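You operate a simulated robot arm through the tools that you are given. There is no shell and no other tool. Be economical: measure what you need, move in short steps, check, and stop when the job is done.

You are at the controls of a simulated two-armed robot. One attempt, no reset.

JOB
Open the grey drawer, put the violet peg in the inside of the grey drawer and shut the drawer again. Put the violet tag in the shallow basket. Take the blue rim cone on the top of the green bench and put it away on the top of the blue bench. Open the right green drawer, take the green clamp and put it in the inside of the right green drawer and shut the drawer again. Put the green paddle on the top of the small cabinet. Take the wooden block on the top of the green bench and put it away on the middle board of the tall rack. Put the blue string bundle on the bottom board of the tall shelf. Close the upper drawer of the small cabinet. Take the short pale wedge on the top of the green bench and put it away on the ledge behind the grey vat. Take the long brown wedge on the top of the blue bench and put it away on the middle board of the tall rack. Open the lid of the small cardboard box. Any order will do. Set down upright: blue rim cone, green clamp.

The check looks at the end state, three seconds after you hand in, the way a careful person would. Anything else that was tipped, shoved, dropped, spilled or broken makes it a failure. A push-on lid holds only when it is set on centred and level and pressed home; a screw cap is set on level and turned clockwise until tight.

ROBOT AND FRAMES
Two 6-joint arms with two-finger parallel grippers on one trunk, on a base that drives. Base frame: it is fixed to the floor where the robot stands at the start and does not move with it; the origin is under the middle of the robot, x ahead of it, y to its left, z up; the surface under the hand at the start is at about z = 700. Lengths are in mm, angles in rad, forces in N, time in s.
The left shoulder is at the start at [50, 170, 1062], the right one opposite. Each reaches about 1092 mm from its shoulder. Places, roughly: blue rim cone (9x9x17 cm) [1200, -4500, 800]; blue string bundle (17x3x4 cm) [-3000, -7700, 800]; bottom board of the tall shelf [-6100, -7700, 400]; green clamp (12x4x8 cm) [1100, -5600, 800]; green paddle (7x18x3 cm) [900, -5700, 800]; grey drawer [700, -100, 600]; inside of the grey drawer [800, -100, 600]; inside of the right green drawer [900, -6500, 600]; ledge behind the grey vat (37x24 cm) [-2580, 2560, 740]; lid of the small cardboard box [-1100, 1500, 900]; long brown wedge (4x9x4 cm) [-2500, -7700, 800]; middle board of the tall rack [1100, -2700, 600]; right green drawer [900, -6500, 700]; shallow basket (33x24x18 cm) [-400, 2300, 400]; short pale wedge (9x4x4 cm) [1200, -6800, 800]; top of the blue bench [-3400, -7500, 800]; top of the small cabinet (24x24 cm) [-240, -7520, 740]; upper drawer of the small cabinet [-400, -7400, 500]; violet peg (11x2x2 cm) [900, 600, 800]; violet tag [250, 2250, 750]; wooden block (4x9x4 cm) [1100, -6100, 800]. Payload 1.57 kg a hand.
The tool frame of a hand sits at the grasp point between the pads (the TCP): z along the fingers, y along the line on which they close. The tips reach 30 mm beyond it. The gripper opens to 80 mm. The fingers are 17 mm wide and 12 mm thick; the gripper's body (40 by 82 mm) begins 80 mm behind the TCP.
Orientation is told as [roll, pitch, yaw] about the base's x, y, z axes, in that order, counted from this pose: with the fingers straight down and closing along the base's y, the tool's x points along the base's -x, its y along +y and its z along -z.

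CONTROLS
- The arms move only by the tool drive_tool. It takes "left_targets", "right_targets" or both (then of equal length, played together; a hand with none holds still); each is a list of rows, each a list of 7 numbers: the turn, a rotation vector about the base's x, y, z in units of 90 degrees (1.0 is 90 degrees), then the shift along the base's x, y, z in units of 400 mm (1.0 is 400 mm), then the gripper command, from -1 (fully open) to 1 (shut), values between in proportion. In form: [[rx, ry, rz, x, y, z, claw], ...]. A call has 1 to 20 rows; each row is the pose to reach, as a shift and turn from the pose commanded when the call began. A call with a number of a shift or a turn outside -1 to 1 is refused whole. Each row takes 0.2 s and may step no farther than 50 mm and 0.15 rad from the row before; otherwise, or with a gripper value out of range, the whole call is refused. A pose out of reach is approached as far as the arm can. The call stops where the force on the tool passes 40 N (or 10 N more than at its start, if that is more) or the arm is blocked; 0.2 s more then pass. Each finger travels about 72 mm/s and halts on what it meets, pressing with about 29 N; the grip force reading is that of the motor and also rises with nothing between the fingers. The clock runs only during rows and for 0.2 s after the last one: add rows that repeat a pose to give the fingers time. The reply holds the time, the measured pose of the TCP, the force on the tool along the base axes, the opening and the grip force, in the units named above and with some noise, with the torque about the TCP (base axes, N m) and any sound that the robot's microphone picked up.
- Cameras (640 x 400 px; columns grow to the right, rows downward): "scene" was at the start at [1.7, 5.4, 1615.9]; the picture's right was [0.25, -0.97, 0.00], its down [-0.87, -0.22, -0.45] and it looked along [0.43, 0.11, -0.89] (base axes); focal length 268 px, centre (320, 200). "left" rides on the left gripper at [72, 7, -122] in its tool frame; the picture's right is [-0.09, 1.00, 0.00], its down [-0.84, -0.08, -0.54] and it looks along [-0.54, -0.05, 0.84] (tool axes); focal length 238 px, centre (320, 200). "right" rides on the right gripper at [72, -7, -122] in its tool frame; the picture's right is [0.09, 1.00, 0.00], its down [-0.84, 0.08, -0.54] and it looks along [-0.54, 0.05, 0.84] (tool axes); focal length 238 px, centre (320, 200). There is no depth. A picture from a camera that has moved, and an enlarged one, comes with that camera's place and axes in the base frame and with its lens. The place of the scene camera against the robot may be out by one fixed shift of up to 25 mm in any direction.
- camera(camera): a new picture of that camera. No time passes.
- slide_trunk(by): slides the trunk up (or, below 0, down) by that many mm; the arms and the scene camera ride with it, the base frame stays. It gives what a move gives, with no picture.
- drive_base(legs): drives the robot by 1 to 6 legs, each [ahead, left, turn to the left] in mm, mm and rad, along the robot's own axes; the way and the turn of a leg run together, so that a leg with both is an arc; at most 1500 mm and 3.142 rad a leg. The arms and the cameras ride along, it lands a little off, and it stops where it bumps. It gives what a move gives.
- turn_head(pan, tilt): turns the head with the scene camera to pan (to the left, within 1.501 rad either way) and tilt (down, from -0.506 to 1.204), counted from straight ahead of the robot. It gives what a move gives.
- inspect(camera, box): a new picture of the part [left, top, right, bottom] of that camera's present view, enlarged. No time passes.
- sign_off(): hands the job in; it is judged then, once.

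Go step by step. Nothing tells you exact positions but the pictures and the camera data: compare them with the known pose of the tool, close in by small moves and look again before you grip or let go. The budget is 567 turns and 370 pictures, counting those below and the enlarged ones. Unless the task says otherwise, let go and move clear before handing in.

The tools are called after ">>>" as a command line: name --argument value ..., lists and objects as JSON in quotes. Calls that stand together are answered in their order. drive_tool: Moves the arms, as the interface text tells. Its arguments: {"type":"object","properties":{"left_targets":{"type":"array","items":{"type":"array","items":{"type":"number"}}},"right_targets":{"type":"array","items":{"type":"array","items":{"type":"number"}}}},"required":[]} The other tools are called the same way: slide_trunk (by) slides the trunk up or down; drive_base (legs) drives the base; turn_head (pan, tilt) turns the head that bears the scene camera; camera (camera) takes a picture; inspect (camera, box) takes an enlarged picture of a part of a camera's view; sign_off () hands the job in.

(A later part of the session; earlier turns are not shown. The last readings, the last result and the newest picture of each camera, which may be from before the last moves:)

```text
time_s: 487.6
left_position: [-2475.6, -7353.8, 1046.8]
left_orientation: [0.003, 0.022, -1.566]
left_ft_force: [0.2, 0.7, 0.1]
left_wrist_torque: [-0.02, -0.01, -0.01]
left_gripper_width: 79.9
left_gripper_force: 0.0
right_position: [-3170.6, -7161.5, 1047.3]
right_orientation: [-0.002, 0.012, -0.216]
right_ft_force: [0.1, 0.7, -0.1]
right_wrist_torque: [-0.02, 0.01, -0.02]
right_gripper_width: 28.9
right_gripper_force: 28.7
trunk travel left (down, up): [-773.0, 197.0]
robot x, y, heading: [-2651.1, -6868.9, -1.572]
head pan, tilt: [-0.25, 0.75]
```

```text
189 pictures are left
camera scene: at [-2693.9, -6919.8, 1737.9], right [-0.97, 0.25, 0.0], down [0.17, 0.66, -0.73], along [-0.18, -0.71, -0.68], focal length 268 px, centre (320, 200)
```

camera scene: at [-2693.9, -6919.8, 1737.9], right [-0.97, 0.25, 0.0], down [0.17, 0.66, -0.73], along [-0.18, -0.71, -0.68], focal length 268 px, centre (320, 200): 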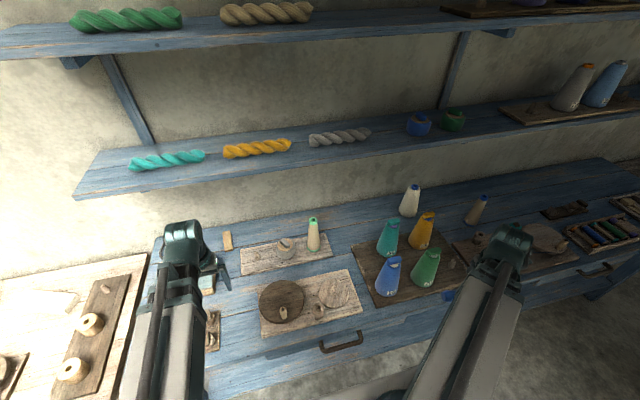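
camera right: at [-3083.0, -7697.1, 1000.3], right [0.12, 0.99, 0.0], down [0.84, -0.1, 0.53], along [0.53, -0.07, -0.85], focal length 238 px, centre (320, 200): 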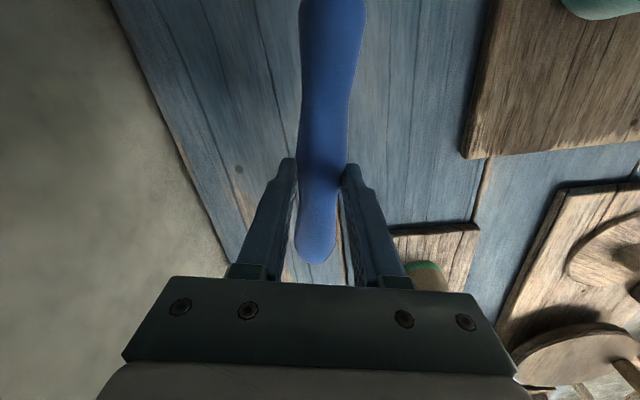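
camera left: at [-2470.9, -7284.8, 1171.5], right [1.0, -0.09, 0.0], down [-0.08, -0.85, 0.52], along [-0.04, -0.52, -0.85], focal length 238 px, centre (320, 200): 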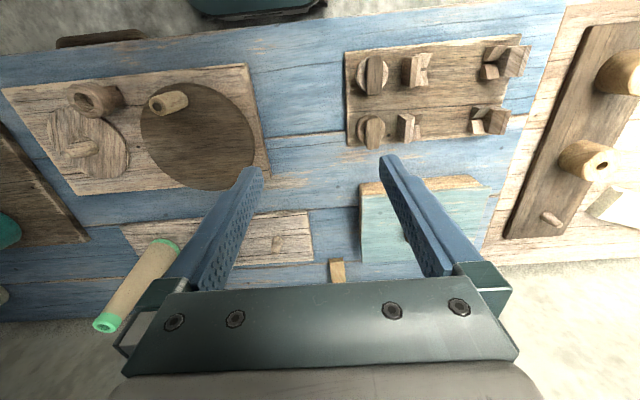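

>>> slide_trunk --by -122

>>> drive_tool --left_targets '[[0, 0, 0, 0.01, -0.12, 0, -1], [0, 0, 0, 0.02, -0.24, 0, -1], [0, 0, 0, 0.02, -0.36, 0, -1], [0, 0, 0, 0.02, -0.48, 0, -1], [0, 0, 0, 0.02, -0.6, 0, -1], [0, 0, 0, 0.02, -0.72, 0, -1], [0, 0, 0, 0.02, -0.82, 0, -1]]'

>>> camera --camera "left"

```text
time_s: 489.1
left_position: [-2476.1, -7353.9, 925.5]
left_orientation: [0.005, 0.02, -1.568]
left_ft_force: [0.0, 0.4, 0.5]
left_wrist_torque: [-0.03, -0.02, 0.02]
left_gripper_width: 79.8
left_gripper_force: 0.1
right_position: [-3172.4, -7161.0, 926.3]
right_orientation: [-0.004, 0.011, -0.213]
right_ft_force: [-1.0, 0.3, -0.5]
right_wrist_torque: [-0.01, 0.01, -0.01]
right_gripper_width: 29.0
right_gripper_force: 28.8
trunk travel left (down, up): [-651.0, 319.0]
robot x, y, heading: [-2653.6, -6866.9, -1.572]
head pan, tilt: [-0.25, 0.75]
```

```text
time_s: 490.7
left_position: [-2467.9, -7684.9, 925.6]
left_orientation: [0.006, 0.023, -1.569]
left_ft_force: [-0.3, 0.5, 0.4]
left_wrist_torque: [0.02, 0.01, 0.02]
left_gripper_width: 80.0
left_gripper_force: 0.0
left hand out of reach, approached as far as the arm can: row 4, 5, 7
right_position: [-3171.0, -7161.9, 926.6]
right_orientation: [-0.006, 0.013, -0.216]
right_ft_force: [0.0, -0.4, -0.3]
right_wrist_torque: [0.03, 0.01, -0.01]
right_gripper_width: 29.0
right_gripper_force: 29.1
trunk travel left (down, up): [-651.0, 319.0]
robot x, y, heading: [-2653.5, -6868.6, -1.573]
head pan, tilt: [-0.25, 0.75]
```

```text
188 pictures are left
camera left: at [-2462.5, -7615.0, 1049.2], right [1.0, -0.09, 0.0], down [-0.08, -0.85, 0.52], along [-0.04, -0.52, -0.85], focal length 238 px, centre (320, 200)
```

left: 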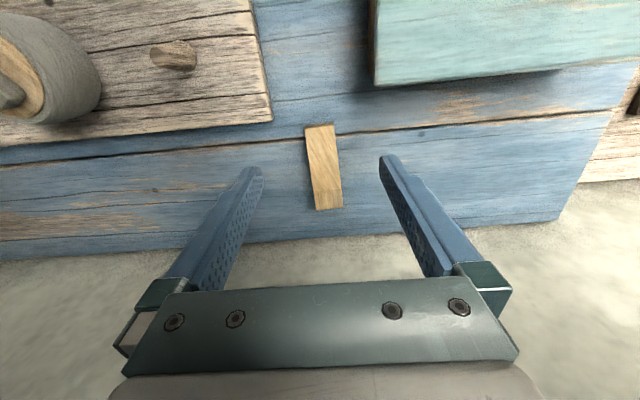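

>>> drive_tool --left_targets '[[0, 0, 0, 0.005, -0.1, 0, -1], [0, 0, 0, 0.005, -0.125, 0, -1]]'

>>> slide_trunk --by -90

>>> camera --camera "left"

```text
time_s: 491.3
left_position: [-2465.7, -7730.7, 926.3]
left_orientation: [0.005, 0.024, -1.569]
left_ft_force: [0.2, 0.2, 0.7]
left_wrist_torque: [-0.01, -0.04, -0.02]
left_gripper_width: 79.8
left_gripper_force: 0.0
right_position: [-3170.3, -7161.5, 926.5]
right_orientation: [-0.002, 0.012, -0.215]
right_ft_force: [-0.2, -0.4, 0.1]
right_wrist_torque: [0.0, -0.02, 0.0]
right_gripper_width: 29.2
right_gripper_force: 29.0
trunk travel left (down, up): [-651.0, 319.0]
robot x, y, heading: [-2656.4, -6868.3, -1.574]
head pan, tilt: [-0.25, 0.75]
```

```text
time_s: 492.6
left_position: [-2463.9, -7731.2, 835.8]
left_orientation: [0.005, 0.02, -1.567]
left_ft_force: [-0.4, 0.3, 0.0]
left_wrist_torque: [0.0, 0.05, -0.02]
left_gripper_width: 80.2
left_gripper_force: 0.1
right_position: [-3170.7, -7161.2, 836.0]
right_orientation: [-0.004, 0.013, -0.212]
right_ft_force: [-0.3, -0.2, -0.6]
right_wrist_torque: [-0.04, 0.01, 0.01]
right_gripper_width: 28.7
right_gripper_force: 28.6
trunk travel left (down, up): [-561.0, 409.0]
robot x, y, heading: [-2655.3, -6871.5, -1.573]
head pan, tilt: [-0.25, 0.75]
```

```text
187 pictures are left
camera left: at [-2459.3, -7661.9, 959.6], right [1.0, -0.09, 0.0], down [-0.08, -0.85, 0.52], along [-0.04, -0.52, -0.85], focal length 238 px, centre (320, 200)
```

left: 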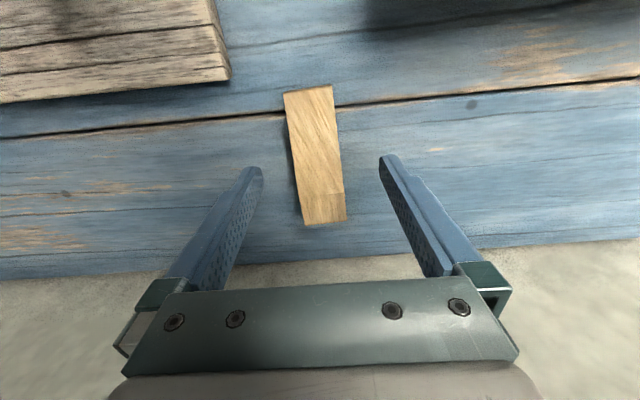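

>>> slide_trunk --by -17

>>> drive_tool --left_targets '[[0, 0, 0, 0, 0, 0, 0], [0, 0, 0, 0, 0, 0, 0.7], [0, 0, 0, 0, 0, 0, 0.7], [0, 0, 0, 0, 0, 0, 0.7]]'

>>> slide_trunk --by 107

>>> camera --camera "left"

```text
time_s: 493.2
left_position: [-2464.2, -7730.4, 820.3]
left_orientation: [0.006, 0.023, -1.57]
left_ft_force: [-0.4, 0.3, -0.3]
left_wrist_torque: [-0.01, 0.01, 0.02]
left_gripper_width: 80.0
left_gripper_force: 0.1
right_position: [-3170.1, -7161.3, 818.9]
right_orientation: [-0.004, 0.01, -0.215]
right_ft_force: [-0.1, 0.6, -0.9]
right_wrist_torque: [-0.01, 0.04, 0.0]
right_gripper_width: 29.1
right_gripper_force: 29.1
trunk travel left (down, up): [-544.0, 426.0]
robot x, y, heading: [-2651.5, -6866.9, -1.572]
head pan, tilt: [-0.25, 0.75]
```

```text
time_s: 494.2
left_position: [-2464.2, -7730.4, 818.6]
left_orientation: [0.004, 0.02, -1.569]
left_ft_force: [0.2, 0.3, 1.0]
left_wrist_torque: [0.04, 0.0, -0.01]
left_gripper_width: 31.0
left_gripper_force: 29.3
right_position: [-3170.9, -7160.4, 819.9]
right_orientation: [-0.003, 0.012, -0.215]
right_ft_force: [0.4, 0.0, -0.3]
right_wrist_torque: [0.04, -0.02, 0.01]
right_gripper_width: 28.6
right_gripper_force: 28.7
trunk travel left (down, up): [-544.0, 426.0]
robot x, y, heading: [-2656.6, -6868.6, -1.571]
head pan, tilt: [-0.25, 0.75]
```

```text
time_s: 495.6
left_position: [-2464.6, -7730.6, 926.1]
left_orientation: [0.004, 0.021, -1.571]
left_ft_force: [-0.2, 0.1, 0.0]
left_wrist_torque: [-0.01, 0.0, 0.01]
left_gripper_width: 30.9
left_gripper_force: 29.1
right_position: [-3171.3, -7161.2, 926.0]
right_orientation: [-0.002, 0.013, -0.213]
right_ft_force: [-0.5, -0.1, -0.7]
right_wrist_torque: [-0.02, -0.01, 0.01]
right_gripper_width: 28.7
right_gripper_force: 28.6
trunk travel left (down, up): [-651.0, 319.0]
robot x, y, heading: [-2651.2, -6869.2, -1.573]
head pan, tilt: [-0.25, 0.75]
```

```text
186 pictures are left
camera left: at [-2459.3, -7662.2, 1049.3], right [1.0, -0.09, 0.0], down [-0.08, -0.85, 0.52], along [-0.04, -0.52, -0.85], focal length 238 px, centre (320, 200)
```

left: 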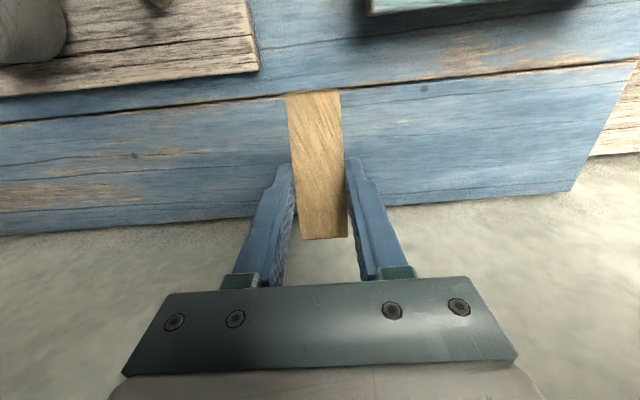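

>>> drive_tool --left_targets '[[0, 0, 0, 0, 0.12, 0, 0.7], [0, 0, 0, 0, 0.24, 0, 0.7], [0, 0, 0, 0, 0.36, 0, 0.7], [0, 0, 0, 0, 0.48, 0, 0.7], [0, 0, 0, 0, 0.6, 0, 0.7], [0, 0, 0, 0, 0.72, 0, 0.7], [0, 0, 0, 0, 0.84, 0, 0.7], [0, 0, 0, 0, 0.95, 0, 0.7]]'

>>> slide_trunk --by 120

>>> drive_base --legs '[[-330, 0, 0], [0, -1450, 0]]'

>>> turn_head --pan -1.2 --tilt 0.4

>>> camera --camera "scene"

```text
time_s: 497.4
left_position: [-2465.8, -7351.8, 926.9]
left_orientation: [0.006, 0.02, -1.568]
left_ft_force: [-0.2, -0.3, -0.7]
left_wrist_torque: [0.0, 0.02, 0.01]
left_gripper_width: 31.0
left_gripper_force: 29.3
right_position: [-3171.0, -7161.9, 927.1]
right_orientation: [-0.004, 0.012, -0.215]
right_ft_force: [0.0, -0.6, -0.1]
right_wrist_torque: [0.02, -0.03, -0.01]
right_gripper_width: 29.0
right_gripper_force: 29.2
trunk travel left (down, up): [-651.0, 319.0]
robot x, y, heading: [-2653.0, -6870.1, -1.576]
head pan, tilt: [-0.25, 0.75]
```

```text
time_s: 498.9
left_position: [-2466.4, -7352.9, 1045.3]
left_orientation: [0.004, 0.02, -1.569]
left_ft_force: [0.6, -0.5, -1.1]
left_wrist_torque: [0.0, -0.03, 0.05]
left_gripper_width: 31.0
left_gripper_force: 29.4
right_position: [-3170.3, -7161.0, 1045.0]
right_orientation: [-0.005, 0.014, -0.215]
right_ft_force: [-0.6, 0.7, 0.4]
right_wrist_torque: [0.04, -0.02, -0.06]
right_gripper_width: 28.9
right_gripper_force: 29.0
trunk travel left (down, up): [-771.0, 199.0]
robot x, y, heading: [-2655.7, -6870.0, -1.568]
head pan, tilt: [-0.25, 0.75]
```

```text
time_s: 507.9
left_position: [-3915.3, -7035.1, 1045.5]
left_orientation: [0.005, 0.022, -1.55]
left_ft_force: [1.0, -0.1, 0.1]
left_wrist_torque: [-0.03, -0.01, -0.03]
left_gripper_width: 31.1
left_gripper_force: 29.2
right_position: [-4623.7, -6859.0, 1045.5]
right_orientation: [-0.003, 0.013, -0.195]
right_ft_force: [-0.3, -0.1, -0.1]
right_wrist_torque: [-0.02, -0.01, 0.02]
right_gripper_width: 29.0
right_gripper_force: 28.9
trunk travel left (down, up): [-771.0, 199.0]
robot x, y, heading: [-4111.7, -6555.0, -1.554]
head pan, tilt: [-0.25, 0.75]
```

```text
time_s: 509.1
left_position: [-3914.9, -7035.6, 1046.5]
left_orientation: [0.005, 0.021, -1.55]
left_ft_force: [0.9, 0.6, -0.2]
left_wrist_torque: [0.0, -0.01, 0.03]
left_gripper_width: 31.1
left_gripper_force: 29.0
right_position: [-4623.1, -6858.6, 1045.3]
right_orientation: [-0.002, 0.014, -0.195]
right_ft_force: [-0.1, -0.2, -0.8]
right_wrist_torque: [0.02, 0.0, -0.01]
right_gripper_width: 29.1
right_gripper_force: 28.3
trunk travel left (down, up): [-771.0, 199.0]
robot x, y, heading: [-4114.8, -6559.0, -1.553]
head pan, tilt: [-1.201, 0.4]
```

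```text
185 pictures are left
camera scene: at [-4217.8, -6561.2, 1767.0], right [-0.38, 0.93, 0.0], down [0.36, 0.15, -0.92], along [-0.85, -0.35, -0.39], focal length 268 px, centre (320, 200)
```

scene: 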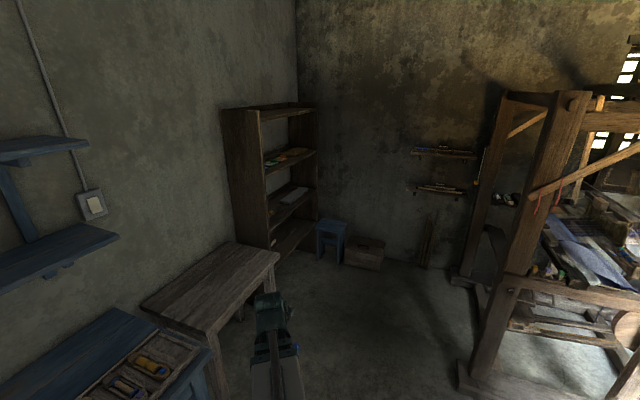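

The tall shelf stands in the far corner against the south wall. I strafe on towards it.

>>> drive_base --legs '[[0, -1400, -0.017]]'

>>> turn_head --pan -0.4 --tilt 0.6

>>> camera --camera "scene"

```text
time_s: 516.1
left_position: [-5320.4, -7060.9, 1045.9]
left_orientation: [0.004, 0.02, -1.547]
left_ft_force: [0.0, 0.2, 0.4]
left_wrist_torque: [-0.01, 0.04, -0.03]
left_gripper_width: 31.0
left_gripper_force: 28.9
right_position: [-6028.9, -6886.5, 1046.1]
right_orientation: [-0.004, 0.013, -0.193]
right_ft_force: [0.3, -0.1, -0.5]
right_wrist_torque: [-0.02, 0.01, 0.0]
right_gripper_width: 28.7
right_gripper_force: 29.0
trunk travel left (down, up): [-771.0, 199.0]
robot x, y, heading: [-5519.1, -6583.3, -1.547]
head pan, tilt: [-1.201, 0.4]
```

```text
time_s: 517.3
left_position: [-5319.5, -7061.1, 1046.4]
left_orientation: [0.006, 0.02, -1.546]
left_ft_force: [0.3, 0.0, -0.3]
left_wrist_torque: [-0.01, -0.01, 0.03]
left_gripper_width: 30.8
left_gripper_force: 28.8
right_position: [-6028.8, -6886.2, 1045.1]
right_orientation: [-0.005, 0.011, -0.192]
right_ft_force: [-0.9, 0.0, -0.7]
right_wrist_torque: [0.02, 0.03, -0.01]
right_gripper_width: 29.0
right_gripper_force: 28.8
trunk travel left (down, up): [-771.0, 199.0]
robot x, y, heading: [-5518.9, -6585.3, -1.55]
head pan, tilt: [-0.4, 0.6]
```

```text
184 pictures are left
camera scene: at [-5571.5, -6634.4, 1748.8], right [-0.93, 0.37, 0.0], down [0.21, 0.52, -0.83], along [-0.31, -0.77, -0.56], focal length 268 px, centre (320, 200)
```

scene: 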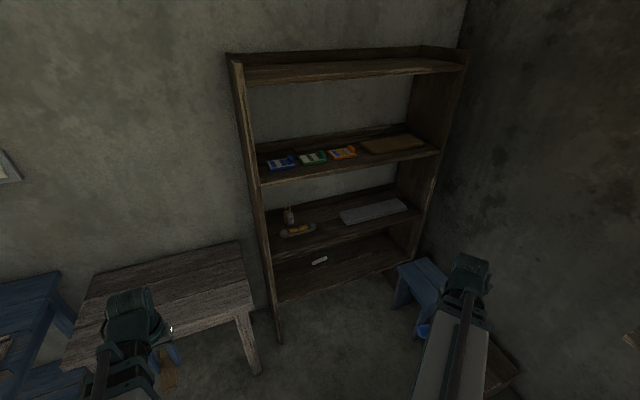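

The shelf's bottom board is at z≈400, front edge y≈-7580, the next board at ≈790. I move in front of it.

>>> drive_base --legs '[[0, -420, -0.02], [200, 0, 0]]'

>>> drive_tool --right_targets '[[0, 0, 0, 0.05, -0.08, 0, 0.9], [0, 0, 0, 0.12, -0.16, 0, 0.9], [0, 0, 0, 0.2, -0.24, 0, 0.9], [0, 0, 0, 0.29, -0.31, 0, 0.9], [0, 0, 0, 0.39, -0.37, 0, 0.9], [0, 0, 0, 0.5, -0.42, 0, 0.9], [0, 0, 0, 0.61, -0.46, 0, 0.9], [0, 0, 0, 0.72, -0.48, 0, 0.9], [0, 0, 0, 0.82, -0.49, 0, 0.9]]'

>>> slide_trunk --by -400

>>> turn_head --pan -0.1 --tilt 0.6

>>> camera --camera "scene"

```text
time_s: 521.0
left_position: [-5754.0, -7267.9, 1043.9]
left_orientation: [0.006, 0.023, -1.575]
left_ft_force: [-0.7, -1.7, -0.4]
left_wrist_torque: [0.04, 0.0, -0.01]
left_gripper_width: 30.7
left_gripper_force: 29.0
right_position: [-6457.9, -7073.1, 1046.6]
right_orientation: [-0.002, 0.012, -0.221]
right_ft_force: [-0.4, -0.4, -1.2]
right_wrist_torque: [0.02, -0.01, 0.01]
right_gripper_width: 28.8
right_gripper_force: 29.0
trunk travel left (down, up): [-771.0, 199.0]
robot x, y, heading: [-5935.9, -6784.5, -1.582]
head pan, tilt: [-0.4, 0.6]
```

```text
time_s: 523.0
left_position: [-5753.8, -7267.8, 1046.9]
left_orientation: [0.006, 0.02, -1.575]
left_ft_force: [0.0, 0.9, 0.4]
left_wrist_torque: [0.02, 0.04, 0.01]
left_gripper_width: 31.0
left_gripper_force: 28.9
right_position: [-6127.9, -7266.6, 1045.8]
right_orientation: [-0.003, 0.011, -0.221]
right_ft_force: [0.2, 0.3, 0.3]
right_wrist_torque: [0.03, 0.01, 0.01]
right_gripper_width: 29.3
right_gripper_force: 28.8
trunk travel left (down, up): [-771.0, 199.0]
robot x, y, heading: [-5938.3, -6780.9, -1.578]
head pan, tilt: [-0.4, 0.6]
```

```text
time_s: 526.9
left_position: [-5753.9, -7267.4, 646.2]
left_orientation: [0.005, 0.021, -1.575]
left_ft_force: [1.1, 0.7, -1.1]
left_wrist_torque: [0.01, 0.03, -0.01]
left_gripper_width: 31.0
left_gripper_force: 29.1
right_position: [-6129.7, -7266.3, 646.1]
right_orientation: [-0.003, 0.011, -0.221]
right_ft_force: [-0.9, -0.1, 0.0]
right_wrist_torque: [-0.01, 0.04, 0.0]
right_gripper_width: 29.0
right_gripper_force: 29.4
trunk travel left (down, up): [-371.0, 599.0]
robot x, y, heading: [-5939.3, -6782.6, -1.579]
head pan, tilt: [-0.4, 0.6]
```

```text
time_s: 527.7
left_position: [-5754.0, -7266.7, 645.8]
left_orientation: [0.005, 0.02, -1.575]
left_ft_force: [-0.8, 0.5, -0.3]
left_wrist_torque: [0.0, 0.01, 0.02]
left_gripper_width: 31.1
left_gripper_force: 28.6
right_position: [-6128.9, -7266.5, 645.4]
right_orientation: [-0.002, 0.013, -0.222]
right_ft_force: [0.5, 0.2, -0.1]
right_wrist_torque: [-0.04, 0.01, 0.0]
right_gripper_width: 28.8
right_gripper_force: 29.0
trunk travel left (down, up): [-371.0, 599.0]
robot x, y, heading: [-5937.2, -6781.6, -1.576]
head pan, tilt: [-0.099, 0.6]
```

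```text
183 pictures are left
camera scene: at [-5966.7, -6840.5, 1348.8], right [-0.99, 0.11, 0.0], down [0.06, 0.56, -0.83], along [-0.09, -0.82, -0.56], focal length 268 px, centre (320, 200)
```

scene: 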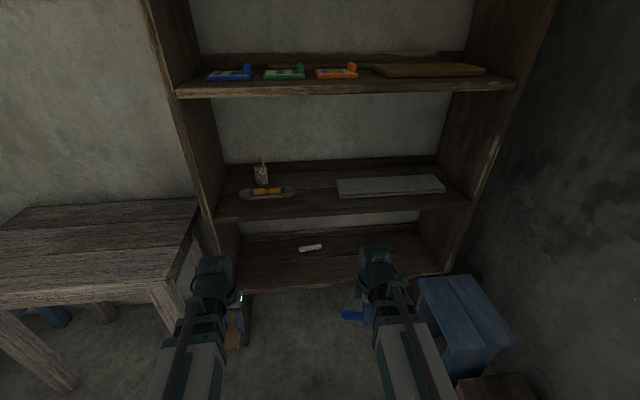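

>>> slide_trunk --by -176

>>> drive_tool --right_targets '[[0, 0, 0, 0.01, -0.12, 0, 0.9], [0, 0, 0, 0.02, -0.24, 0, 0.9], [0, 0, 0, 0.03, -0.36, 0, 0.9], [0, 0, 0, 0.04, -0.48, 0, 0.9], [0, 0, 0, 0.04, -0.6, 0, 0.9], [0, 0, 0, 0.04, -0.7, 0, 0.9]]'

>>> camera --camera "right"

>>> camera --camera "scene"

```text
time_s: 529.6
left_position: [-5755.3, -7267.0, 469.7]
left_orientation: [0.005, 0.023, -1.575]
left_ft_force: [-0.7, 0.0, -0.3]
left_wrist_torque: [0.04, 0.0, -0.03]
left_gripper_width: 30.9
left_gripper_force: 28.8
right_position: [-6130.3, -7264.9, 470.0]
right_orientation: [-0.002, 0.011, -0.221]
right_ft_force: [0.0, 0.1, -0.8]
right_wrist_torque: [0.0, -0.02, -0.02]
right_gripper_width: 28.9
right_gripper_force: 28.8
trunk travel left (down, up): [-195.0, 775.0]
robot x, y, heading: [-5941.0, -6783.5, -1.581]
head pan, tilt: [-0.099, 0.6]
```

```text
time_s: 531.0
left_position: [-5753.8, -7266.2, 470.8]
left_orientation: [0.005, 0.02, -1.574]
left_ft_force: [0.5, 1.1, -0.8]
left_wrist_torque: [0.0, -0.01, 0.03]
left_gripper_width: 31.0
left_gripper_force: 28.7
right_position: [-6115.1, -7545.5, 469.3]
right_orientation: [-0.004, 0.011, -0.221]
right_ft_force: [-0.9, 0.1, 0.3]
right_wrist_torque: [-0.02, -0.01, 0.02]
right_gripper_width: 28.9
right_gripper_force: 28.7
trunk travel left (down, up): [-195.0, 775.0]
robot x, y, heading: [-5938.2, -6779.9, -1.579]
head pan, tilt: [-0.099, 0.6]
```

```text
182 pictures are left
camera right: at [-6183.8, -7534.0, 592.5], right [0.13, 0.99, 0.0], down [0.84, -0.11, 0.53], along [0.53, -0.07, -0.85], focal length 238 px, centre (320, 200)
```

right: 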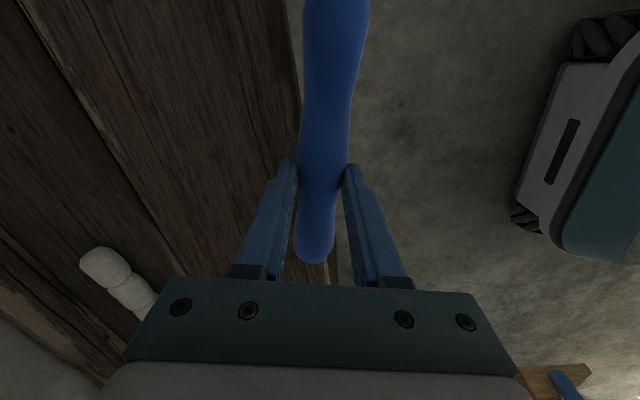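

```text
181 pictures are left
camera scene: at [-5966.6, -6840.4, 1172.8], right [-0.99, 0.11, 0.0], down [0.06, 0.56, -0.83], along [-0.09, -0.82, -0.56], focal length 268 px, centre (320, 200)
```

scene: 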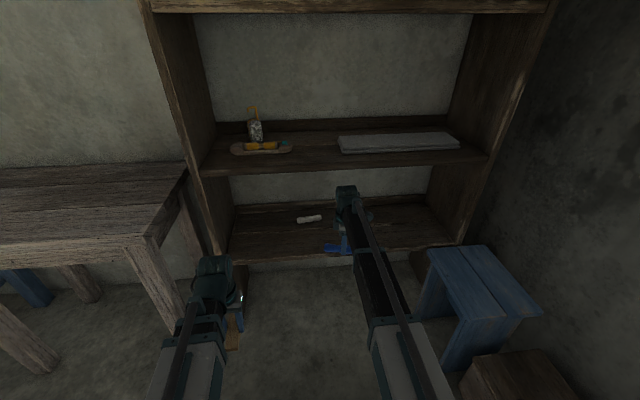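

>>> drive_tool --right_targets '[[0, 0, 0, 0, -0.12, 0, 0.9], [0, 0, 0, 0, -0.24, 0, 0.9], [0, 0, 0, 0, -0.3, 0, 0.9]]'

>>> slide_trunk --by -25

>>> slide_trunk --by -8

>>> camera --camera "right"

```text
time_s: 531.8
left_position: [-5753.8, -7268.3, 469.9]
left_orientation: [0.006, 0.02, -1.572]
left_ft_force: [0.0, -0.3, -1.0]
left_wrist_torque: [-0.01, 0.02, -0.01]
left_gripper_width: 31.1
left_gripper_force: 28.9
right_position: [-6114.4, -7664.5, 469.7]
right_orientation: [-0.004, 0.012, -0.223]
right_ft_force: [0.0, 0.3, 0.2]
right_wrist_torque: [0.0, -0.03, -0.01]
right_gripper_width: 29.0
right_gripper_force: 29.5
trunk travel left (down, up): [-195.0, 775.0]
robot x, y, heading: [-5938.3, -6780.8, -1.579]
head pan, tilt: [-0.099, 0.6]
```

```text
time_s: 532.5
left_position: [-5753.8, -7265.5, 449.6]
left_orientation: [0.003, 0.017, -1.575]
left_ft_force: [-0.2, 0.4, -0.4]
left_wrist_torque: [0.04, -0.02, 0.02]
left_gripper_width: 30.7
left_gripper_force: 29.3
right_position: [-6113.9, -7664.0, 449.4]
right_orientation: [-0.006, 0.011, -0.222]
right_ft_force: [-0.4, -0.3, 45.8]
right_wrist_torque: [0.78, -0.51, 0.05]
right_gripper_width: 28.7
right_gripper_force: 29.0
trunk travel left (down, up): [-171.0, 799.0]
robot x, y, heading: [-5937.8, -6781.6, -1.579]
head pan, tilt: [-0.099, 0.6]
stopped: the force on the tool passed its limit at 72 N (the readings are from after the stop); the commanded pose is now the measured one
```

```text
time_s: 532.8
left_position: [-5752.1, -7266.2, 447.8]
left_orientation: [0.004, 0.018, -1.574]
left_ft_force: [-1.0, -0.6, -0.2]
left_wrist_torque: [0.02, -0.01, -0.02]
left_gripper_width: 31.1
left_gripper_force: 28.7
right_position: [-6114.0, -7664.2, 450.8]
right_orientation: [-0.005, 0.012, -0.221]
right_ft_force: [-0.7, -0.4, 52.2]
right_wrist_torque: [0.87, -0.54, 0.06]
right_gripper_width: 29.1
right_gripper_force: 28.7
trunk travel left (down, up): [-171.0, 799.0]
robot x, y, heading: [-5938.8, -6777.9, -1.58]
head pan, tilt: [-0.099, 0.6]
stopped: the force on the tool passed its limit at 65 N (the readings are from after the stop); the commanded pose is now the measured one
```

```text
180 pictures are left
camera right: at [-6183.3, -7653.0, 572.7], right [0.13, 0.99, 0.0], down [0.84, -0.11, 0.53], along [0.53, -0.07, -0.85], focal length 238 px, centre (320, 200)
```

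right: 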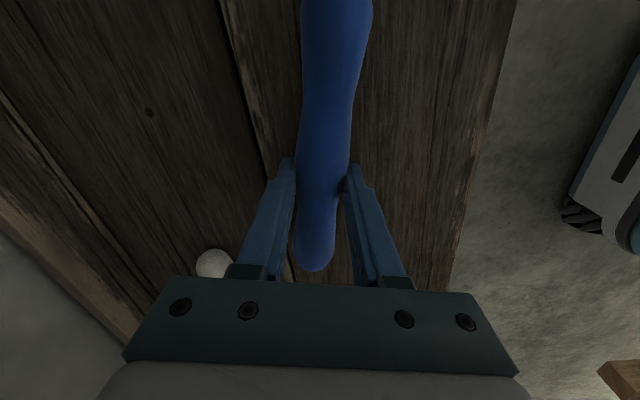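

The bundle rests on the bottom board. Ease up, open, lift and withdraw.

>>> slide_trunk --by 5

>>> drive_tool --right_targets '[[0, 0, 0, 0, 0, 0, 0.2], [0, 0, 0, 0, 0, 0, -0.3], [0, 0, 0, 0, 0, 0, -0.3]]'

>>> slide_trunk --by 40

>>> drive_tool --right_targets '[[0, 0, 0, 0, 0.12, 0, -0.3], [0, 0, 0, 0, 0.24, 0, -0.3], [0, 0, 0, 0, 0.36, 0, -0.3], [0, 0, 0, 0, 0.48, 0, -0.3], [0, 0, 0, 0, 0.6, 0, -0.3], [0, 0, 0, 0, 0.72, 0, -0.3], [0, 0, 0, 0, 0.84, 0, -0.3], [0, 0, 0, 0, 0.95, 0, -0.3]]'

>>> camera --camera "scene"

```text
time_s: 533.3
left_position: [-5754.0, -7267.6, 450.6]
left_orientation: [0.006, 0.021, -1.574]
left_ft_force: [0.0, 0.3, -0.6]
left_wrist_torque: [-0.05, -0.01, 0.01]
left_gripper_width: 30.7
left_gripper_force: 28.8
right_position: [-6112.8, -7665.4, 448.9]
right_orientation: [-0.004, 0.012, -0.221]
right_ft_force: [0.4, 1.8, 1.0]
right_wrist_torque: [0.15, -0.01, 0.03]
right_gripper_width: 28.9
right_gripper_force: 29.5
trunk travel left (down, up): [-176.0, 794.0]
robot x, y, heading: [-5938.2, -6782.1, -1.576]
head pan, tilt: [-0.099, 0.6]
```

```text
time_s: 534.1
left_position: [-5754.0, -7267.3, 451.3]
left_orientation: [0.006, 0.022, -1.576]
left_ft_force: [0.2, -0.7, -0.8]
left_wrist_torque: [-0.01, -0.02, -0.05]
left_gripper_width: 31.0
left_gripper_force: 29.2
right_position: [-6114.2, -7664.7, 450.9]
right_orientation: [-0.002, 0.013, -0.222]
right_ft_force: [-0.2, -1.1, 0.5]
right_wrist_torque: [-0.02, -0.02, -0.01]
right_gripper_width: 51.9
right_gripper_force: 0.0
trunk travel left (down, up): [-176.0, 794.0]
robot x, y, heading: [-5938.0, -6785.1, -1.582]
head pan, tilt: [-0.099, 0.6]
```

```text
time_s: 534.9
left_position: [-5752.7, -7266.6, 491.1]
left_orientation: [0.007, 0.022, -1.574]
left_ft_force: [0.1, -0.2, -0.1]
left_wrist_torque: [0.03, 0.01, -0.01]
left_gripper_width: 30.9
left_gripper_force: 28.7
right_position: [-6113.9, -7665.3, 490.1]
right_orientation: [-0.002, 0.013, -0.223]
right_ft_force: [-0.3, 0.3, -1.3]
right_wrist_torque: [-0.01, -0.01, -0.01]
right_gripper_width: 52.1
right_gripper_force: 0.0
trunk travel left (down, up): [-216.0, 754.0]
robot x, y, heading: [-5938.0, -6781.8, -1.581]
head pan, tilt: [-0.099, 0.6]
```

```text
time_s: 536.7
left_position: [-5752.9, -7267.0, 490.8]
left_orientation: [0.006, 0.021, -1.577]
left_ft_force: [-0.3, 0.1, -0.2]
left_wrist_torque: [0.02, 0.01, 0.01]
left_gripper_width: 30.8
left_gripper_force: 29.2
right_position: [-6113.0, -7284.0, 490.4]
right_orientation: [-0.001, 0.01, -0.221]
right_ft_force: [-0.2, 0.4, 0.8]
right_wrist_torque: [0.0, 0.0, 0.0]
right_gripper_width: 52.2
right_gripper_force: 0.1
trunk travel left (down, up): [-216.0, 754.0]
robot x, y, heading: [-5939.1, -6785.0, -1.581]
head pan, tilt: [-0.099, 0.6]
```

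```text
179 pictures are left
camera scene: at [-5966.6, -6840.8, 1193.7], right [-0.99, 0.11, 0.0], down [0.06, 0.56, -0.82], along [-0.09, -0.82, -0.57], focal length 268 px, centre (320, 200)
```

scene: 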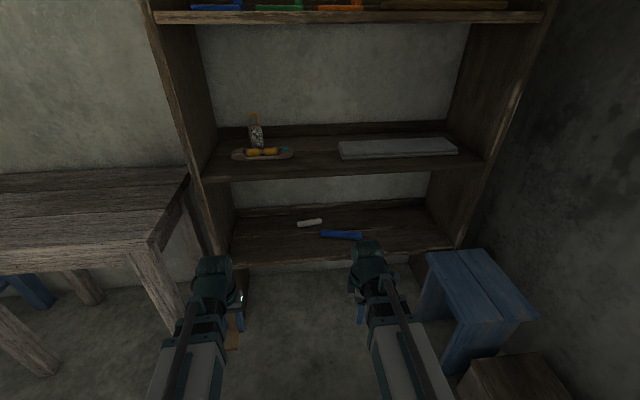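

String bundle placed. I raise and return east to the green bench.

>>> slide_trunk --by 400

>>> slide_trunk --by 150

>>> drive_base --legs '[[-230, 0, 0.01], [0, 1480, 0], [0, 1480, 0], [0, 1480, 0]]'

```text
time_s: 540.6
left_position: [-5753.3, -7267.3, 891.0]
left_orientation: [0.005, 0.022, -1.575]
left_ft_force: [-0.4, -0.4, -0.6]
left_wrist_torque: [-0.04, -0.02, -0.01]
left_gripper_width: 30.9
left_gripper_force: 29.0
right_position: [-6112.5, -7284.3, 891.2]
right_orientation: [-0.002, 0.013, -0.222]
right_ft_force: [0.0, 0.3, 0.5]
right_wrist_torque: [0.02, -0.03, -0.02]
right_gripper_width: 52.0
right_gripper_force: 0.0
trunk travel left (down, up): [-616.0, 354.0]
robot x, y, heading: [-5936.3, -6784.1, -1.582]
head pan, tilt: [-0.099, 0.6]
```

```text
time_s: 542.3
left_position: [-5753.7, -7268.1, 1040.8]
left_orientation: [0.006, 0.02, -1.573]
left_ft_force: [-0.5, 1.1, -1.1]
left_wrist_torque: [0.0, 0.02, 0.04]
left_gripper_width: 31.2
left_gripper_force: 28.9
right_position: [-6113.4, -7285.2, 1040.6]
right_orientation: [-0.003, 0.011, -0.222]
right_ft_force: [0.0, 0.0, -0.5]
right_wrist_torque: [0.0, 0.02, 0.02]
right_gripper_width: 52.1
right_gripper_force: 0.1
trunk travel left (down, up): [-766.0, 204.0]
robot x, y, heading: [-5936.5, -6778.2, -1.576]
head pan, tilt: [-0.099, 0.6]
```

```text
time_s: 565.1
left_position: [-1261.5, -7166.1, 1040.7]
left_orientation: [0.005, 0.02, -1.568]
left_ft_force: [-0.2, 0.0, -0.4]
left_wrist_torque: [0.0, 0.0, -0.01]
left_gripper_width: 31.0
left_gripper_force: 28.7
right_position: [-1619.5, -7186.2, 1041.4]
right_orientation: [-0.004, 0.012, -0.215]
right_ft_force: [0.0, 0.8, -0.4]
right_wrist_torque: [-0.02, -0.02, 0.0]
right_gripper_width: 52.1
right_gripper_force: 0.1
trunk travel left (down, up): [-766.0, 204.0]
robot x, y, heading: [-1454.0, -6683.3, -1.573]
head pan, tilt: [-0.099, 0.6]
```

>>> drive_base --legs '[[0, 1480, 0], [-300, 0, 0], [0, 0, 1.57]]'

>>> turn_head --pan 0 --tilt 0.65

>>> camera --camera "scene"

```text
time_s: 577.8
left_position: [471.6, -6158.4, 1041.6]
left_orientation: [0.004, 0.022, 0.03]
left_ft_force: [-0.4, 0.4, -1.4]
left_wrist_torque: [-0.02, -0.02, 0.01]
left_gripper_width: 30.9
left_gripper_force: 28.4
right_position: [503.3, -6516.8, 1041.7]
right_orientation: [-0.004, 0.013, 1.384]
right_ft_force: [0.4, 0.9, 0.8]
right_wrist_torque: [0.0, 0.01, -0.01]
right_gripper_width: 51.8
right_gripper_force: 0.0
trunk travel left (down, up): [-766.0, 204.0]
robot x, y, heading: [-7.7, -6357.8, 0.025]
head pan, tilt: [-0.099, 0.6]
```

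```text
time_s: 578.4
left_position: [471.9, -6158.9, 1041.0]
left_orientation: [0.005, 0.02, 0.032]
left_ft_force: [-0.5, 0.6, 0.5]
left_wrist_torque: [0.01, -0.01, 0.01]
left_gripper_width: 30.6
left_gripper_force: 29.4
right_position: [502.1, -6518.5, 1039.5]
right_orientation: [-0.003, 0.012, 1.383]
right_ft_force: [-0.3, -0.7, 0.7]
right_wrist_torque: [0.0, 0.0, 0.0]
right_gripper_width: 51.9
right_gripper_force: 0.1
trunk travel left (down, up): [-766.0, 204.0]
robot x, y, heading: [-6.2, -6357.7, 0.028]
head pan, tilt: [0.0, 0.649]
```

```text
178 pictures are left
camera scene: at [22.2, -6368.9, 1739.5], right [0.03, -1.0, 0.0], down [-0.6, -0.02, -0.8], along [0.8, 0.02, -0.6], focal length 268 px, centre (320, 200)
```

scene: 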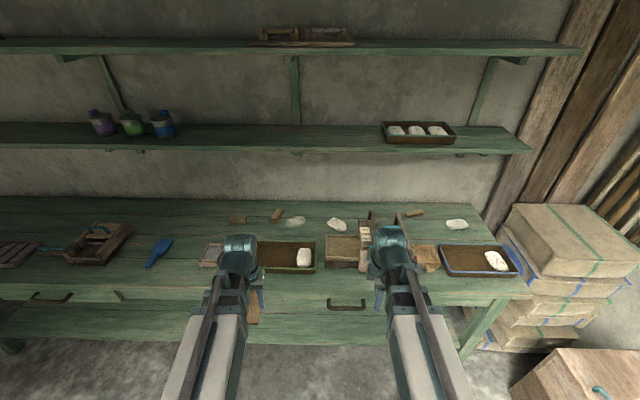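

>>> inspect --camera "scene" --box '[200, 190, 360, 290]'

>>> inspect --camera "scene" --box '[320, 190, 480, 290]'

```text
4.00 times, centred on (280, 240) of scene
camera zoom: at [22.2, -6368.9, 1739.5], right [0.03, -1.0, 0.0], down [-0.6, -0.02, -0.8], along [0.8, 0.02, -0.6], focal length 1074 px, centre (480, 40)
```

zoom: 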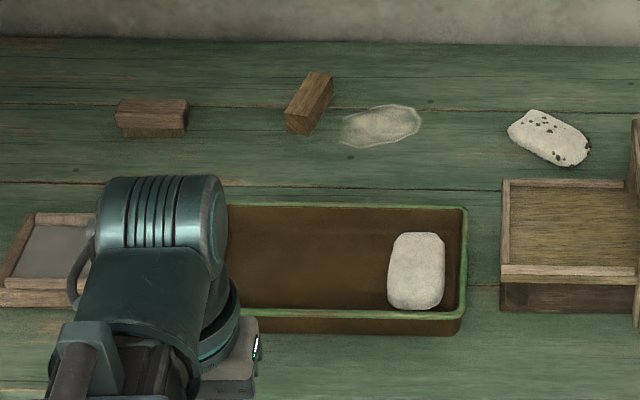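

```text
4.00 times, centred on (400, 240) of scene
camera zoom: at [22.2, -6368.9, 1739.5], right [0.03, -1.0, 0.0], down [-0.6, -0.02, -0.8], along [0.8, 0.02, -0.6], focal length 1074 px, centre (0, 40)
```

zoom: 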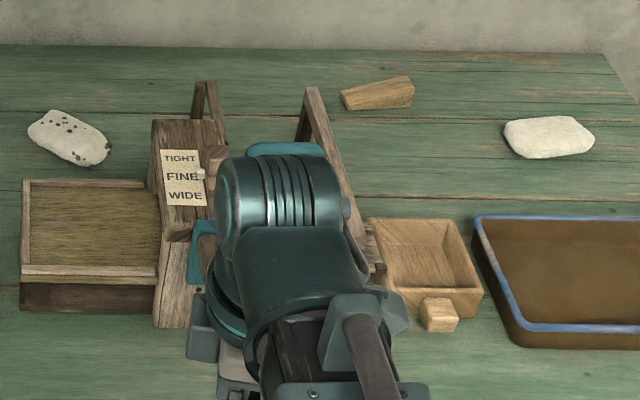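

Block B at [1117, -6110] is the wooden block (axis yaw about -0.22); the pale wedge is at [1151, -6850]. I swing the left hand aside while turning the right one, then move up to the block.

>>> drive_tool --left_targets '[[0, 0, 0, -0.0125, 0.115, 0, 0.7], [0, 0, 0, -0.0375, 0.235, 0, 0.7], [0, 0, 0, -0.075, 0.35, 0, 0.7], [0, 0, 0, -0.125, 0.46, 0, 0.7], [0, 0, 0, -0.19, 0.56, 0, 0.7], [0, 0, 0, -0.27, 0.6525, 0, 0.7], [0, 0, 0, -0.3525, 0.74, 0, 0.7], [0, 0, 0, -0.4525, 0.8075, 0, 0.7], [0, 0, 0, -0.56, 0.855, 0, 0.7], [0, 0, 0, -0.57, 0.865, 0, 0.7], [0, 0, 0, -0.57, 0.865, 0, 0.7], [0, 0, 0, -0.57, 0.865, 0, 0.7]]' --right_targets '[[0, 0, -0.0833, 0, 0, 0, -1], [0, 0, -0.1667, 0, 0, 0, -1], [0, 0, -0.25, 0, 0, 0, -1], [0, 0, -0.3333, 0, 0, 0, -1], [0, 0, -0.4167, 0, 0, 0, -1], [0, 0, -0.5, 0, 0, 0, -1], [0, 0, -0.5833, 0, 0, 0, -1], [0, 0, -0.6667, 0, 0, 0, -1], [0, 0, -0.75, 0, 0, 0, -1], [0, 0, -0.8333, 0, 0, 0, -1], [0, 0, -0.9167, 0, 0, 0, -1], [0, 0, -1, 0, 0, 0, -1]]'

>>> drive_base --legs '[[0, 410, -0.025], [260, 0, 0]]'

>>> camera --camera "right"

>>> camera --camera "scene"

```text
time_s: 581.0
left_position: [242.7, -5813.2, 1041.2]
left_orientation: [0.006, 0.02, 0.029]
left_ft_force: [0.0, 0.0, -0.8]
left_wrist_torque: [0.0, 0.0, 0.01]
left_gripper_width: 31.0
left_gripper_force: 29.4
left hand out of reach, approached as far as the arm can: row 6, 7
right_position: [502.9, -6516.7, 1040.9]
right_orientation: [-0.004, 0.011, -0.189]
right_ft_force: [-0.6, -0.2, -0.5]
right_wrist_torque: [0.0, 0.04, 0.03]
right_gripper_width: 80.0
right_gripper_force: 0.0
trunk travel left (down, up): [-766.0, 204.0]
robot x, y, heading: [-8.4, -6361.0, 0.025]
head pan, tilt: [0.0, 0.649]
```

```text
time_s: 585.0
left_position: [518.1, -5409.5, 1040.1]
left_orientation: [0.005, 0.024, -0.007]
left_ft_force: [-0.2, 0.2, 0.2]
left_wrist_torque: [0.01, 0.0, -0.03]
left_gripper_width: 31.0
left_gripper_force: 29.1
right_position: [751.2, -6123.0, 1040.6]
right_orientation: [-0.003, 0.012, -0.224]
right_ft_force: [-0.3, 0.0, 0.0]
right_wrist_torque: [-0.01, 0.04, 0.04]
right_gripper_width: 79.9
right_gripper_force: 0.0
trunk travel left (down, up): [-766.0, 204.0]
robot x, y, heading: [251.3, -5949.0, -0.018]
head pan, tilt: [0.0, 0.649]
```

```text
175 pictures are left
camera right: at [682.5, -6113.1, 1163.0], right [0.13, 0.99, 0.0], down [0.84, -0.11, 0.53], along [0.53, -0.07, -0.85], focal length 238 px, centre (320, 200)
```

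right: 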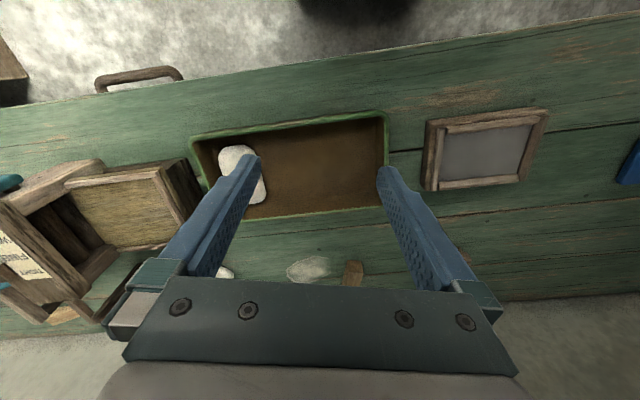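

```text
174 pictures are left
camera scene: at [278.1, -5958.8, 1739.4], right [-0.01, -1.0, 0.0], down [-0.61, 0.01, -0.8], along [0.8, -0.01, -0.61], focal length 268 px, centre (320, 200)
```

scene: 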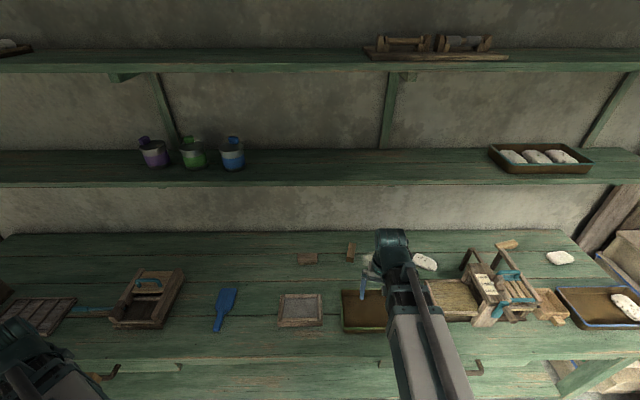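

>>> slide_trunk --by -137

>>> drive_tool --right_targets '[[0, 0, 0, 0.12, 0.005, 0, -1], [0, 0, 0, 0.24, 0.01, 0, -1], [0, 0, 0, 0.36, 0.02, 0, -1], [0, 0, 0, 0.48, 0.03, 0, -1], [0, 0, 0, 0.6, 0.035, 0, -1], [0, 0, 0, 0.72, 0.04, 0, -1], [0, 0, 0, 0.82, 0.04, 0, -1]]'

>>> camera --camera "right"

```text
time_s: 586.7
left_position: [517.7, -5409.5, 903.4]
left_orientation: [0.006, 0.02, -0.006]
left_ft_force: [-0.6, -0.3, -1.0]
left_wrist_torque: [0.02, 0.01, -0.05]
left_gripper_width: 30.9
left_gripper_force: 28.4
right_position: [751.5, -6125.3, 903.6]
right_orientation: [-0.004, 0.012, -0.224]
right_ft_force: [1.3, 0.3, 0.2]
right_wrist_torque: [0.0, 0.01, 0.0]
right_gripper_width: 79.9
right_gripper_force: 0.0
trunk travel left (down, up): [-629.0, 341.0]
robot x, y, heading: [251.6, -5947.7, -0.012]
head pan, tilt: [0.0, 0.649]
```

```text
time_s: 588.3
left_position: [517.5, -5410.5, 903.6]
left_orientation: [0.004, 0.021, -0.008]
left_ft_force: [0.3, -0.2, -0.7]
left_wrist_torque: [0.01, -0.01, -0.02]
left_gripper_width: 31.1
left_gripper_force: 28.8
right_position: [1080.0, -6107.4, 904.3]
right_orientation: [-0.003, 0.012, -0.224]
right_ft_force: [0.0, 0.2, -0.2]
right_wrist_torque: [0.02, 0.01, 0.0]
right_gripper_width: 79.9
right_gripper_force: 0.0
trunk travel left (down, up): [-629.0, 341.0]
robot x, y, heading: [248.5, -5944.6, -0.015]
head pan, tilt: [0.0, 0.649]
```

```text
173 pictures are left
camera right: at [1010.0, -6096.9, 1026.1], right [0.13, 0.99, 0.0], down [0.84, -0.11, 0.53], along [0.53, -0.07, -0.85], focal length 238 px, centre (320, 200)
```

right: 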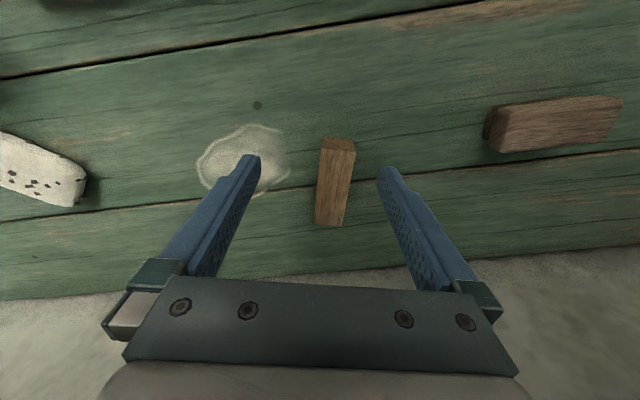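

>>> drive_tool --right_targets '[[0, 0, 0.03, 0.1, 0.02, 0, -1], [0, 0, 0.03, 0.125, 0.022, 0, -1]]'

>>> slide_trunk --by -60

>>> camera --camera "right"

```text
time_s: 588.9
left_position: [517.0, -5410.1, 903.8]
left_orientation: [0.005, 0.02, -0.005]
left_ft_force: [0.4, -0.7, 0.6]
left_wrist_torque: [0.01, 0.04, -0.02]
left_gripper_width: 31.2
left_gripper_force: 29.2
right_position: [1129.4, -6100.1, 904.7]
right_orientation: [-0.003, 0.014, -0.176]
right_ft_force: [0.2, 0.4, 0.0]
right_wrist_torque: [0.0, 0.03, 0.0]
right_gripper_width: 80.1
right_gripper_force: 0.1
trunk travel left (down, up): [-629.0, 341.0]
robot x, y, heading: [249.9, -5945.4, -0.011]
head pan, tilt: [0.0, 0.649]
```

```text
time_s: 589.9
left_position: [517.2, -5409.7, 843.6]
left_orientation: [0.006, 0.021, -0.006]
left_ft_force: [0.7, 0.3, 0.1]
left_wrist_torque: [0.02, -0.04, 0.03]
left_gripper_width: 30.8
left_gripper_force: 28.9
right_position: [1129.7, -6098.6, 843.0]
right_orientation: [-0.002, 0.011, -0.177]
right_ft_force: [0.7, 0.6, 0.4]
right_wrist_torque: [-0.01, 0.01, 0.0]
right_gripper_width: 80.4
right_gripper_force: 0.1
trunk travel left (down, up): [-569.0, 401.0]
robot x, y, heading: [247.8, -5949.5, -0.01]
head pan, tilt: [0.0, 0.649]
```

```text
172 pictures are left
camera right: at [1059.7, -6092.0, 966.4], right [0.08, 1.0, 0.0], down [0.84, -0.07, 0.53], along [0.53, -0.05, -0.85], focal length 238 px, centre (320, 200)
```

right: 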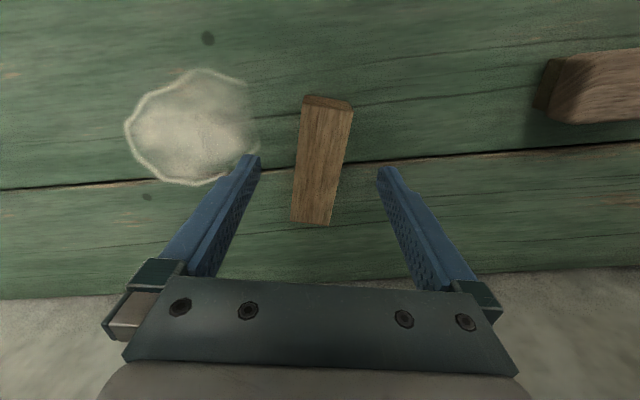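

>>> drive_tool --right_targets '[[0, 0, -0.025, 0, 0, 0, -1]]'

>>> slide_trunk --by -27

>>> drive_tool --right_targets '[[0, 0, 0, 0, 0, 0, -0.2], [0, 0, 0, 0, 0, 0, 0.6], [0, 0, 0, 0, 0, 0, 0.6], [0, 0, 0, 0, 0, 0, 0.6]]'

>>> slide_trunk --by 70

>>> camera --camera "right"

```text
time_s: 590.3
left_position: [516.1, -5409.8, 843.3]
left_orientation: [0.005, 0.02, -0.006]
left_ft_force: [-0.4, 0.1, -0.7]
left_wrist_torque: [0.01, -0.02, 0.0]
left_gripper_width: 31.1
left_gripper_force: 29.4
right_position: [1129.0, -6098.6, 843.4]
right_orientation: [-0.003, 0.011, -0.216]
right_ft_force: [-0.5, 0.7, -0.8]
right_wrist_torque: [0.0, 0.0, 0.02]
right_gripper_width: 79.8
right_gripper_force: 0.2
trunk travel left (down, up): [-569.0, 401.0]
robot x, y, heading: [250.2, -5950.4, -0.01]
head pan, tilt: [0.0, 0.649]
```

```text
time_s: 591.0
left_position: [517.0, -5411.0, 816.1]
left_orientation: [0.006, 0.021, -0.008]
left_ft_force: [0.2, -0.1, -0.7]
left_wrist_torque: [0.0, 0.01, 0.01]
left_gripper_width: 30.9
left_gripper_force: 29.0
right_position: [1128.9, -6100.0, 816.2]
right_orientation: [-0.003, 0.012, -0.217]
right_ft_force: [0.5, -0.6, 0.3]
right_wrist_torque: [0.0, -0.02, -0.02]
right_gripper_width: 80.0
right_gripper_force: 0.1
trunk travel left (down, up): [-542.0, 428.0]
robot x, y, heading: [247.9, -5947.1, -0.014]
head pan, tilt: [0.0, 0.649]
```

```text
time_s: 592.0
left_position: [517.0, -5409.4, 817.1]
left_orientation: [0.004, 0.021, -0.007]
left_ft_force: [-0.1, -0.4, -0.6]
left_wrist_torque: [-0.01, -0.02, 0.03]
left_gripper_width: 31.1
left_gripper_force: 29.1
right_position: [1128.4, -6099.9, 817.1]
right_orientation: [-0.004, 0.013, -0.217]
right_ft_force: [0.6, -1.4, 0.1]
right_wrist_torque: [0.01, 0.0, 0.0]
right_gripper_width: 31.0
right_gripper_force: 29.6
trunk travel left (down, up): [-542.0, 428.0]
robot x, y, heading: [248.9, -5946.5, -0.014]
head pan, tilt: [0.0, 0.649]
```

```text
time_s: 593.1
left_position: [517.6, -5409.8, 887.5]
left_orientation: [0.005, 0.022, -0.007]
left_ft_force: [-0.2, 0.0, -0.9]
left_wrist_torque: [-0.02, -0.01, 0.0]
left_gripper_width: 30.9
left_gripper_force: 29.0
right_position: [1128.8, -6100.3, 886.2]
right_orientation: [-0.002, 0.014, -0.216]
right_ft_force: [-0.3, -0.4, -0.8]
right_wrist_torque: [-0.02, -0.01, 0.0]
right_gripper_width: 31.3
right_gripper_force: 28.6
trunk travel left (down, up): [-612.0, 358.0]
robot x, y, heading: [247.0, -5946.6, -0.013]
head pan, tilt: [0.0, 0.649]
```

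```text
171 pictures are left
camera right: at [1059.7, -6088.8, 1009.2], right [0.12, 0.99, 0.0], down [0.84, -0.1, 0.53], along [0.53, -0.07, -0.85], focal length 238 px, centre (320, 200)
```

right: 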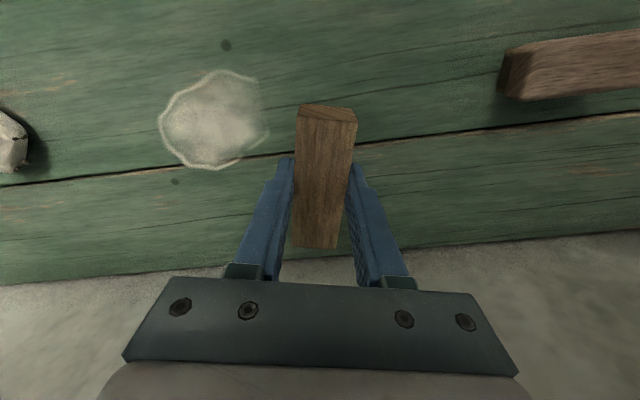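

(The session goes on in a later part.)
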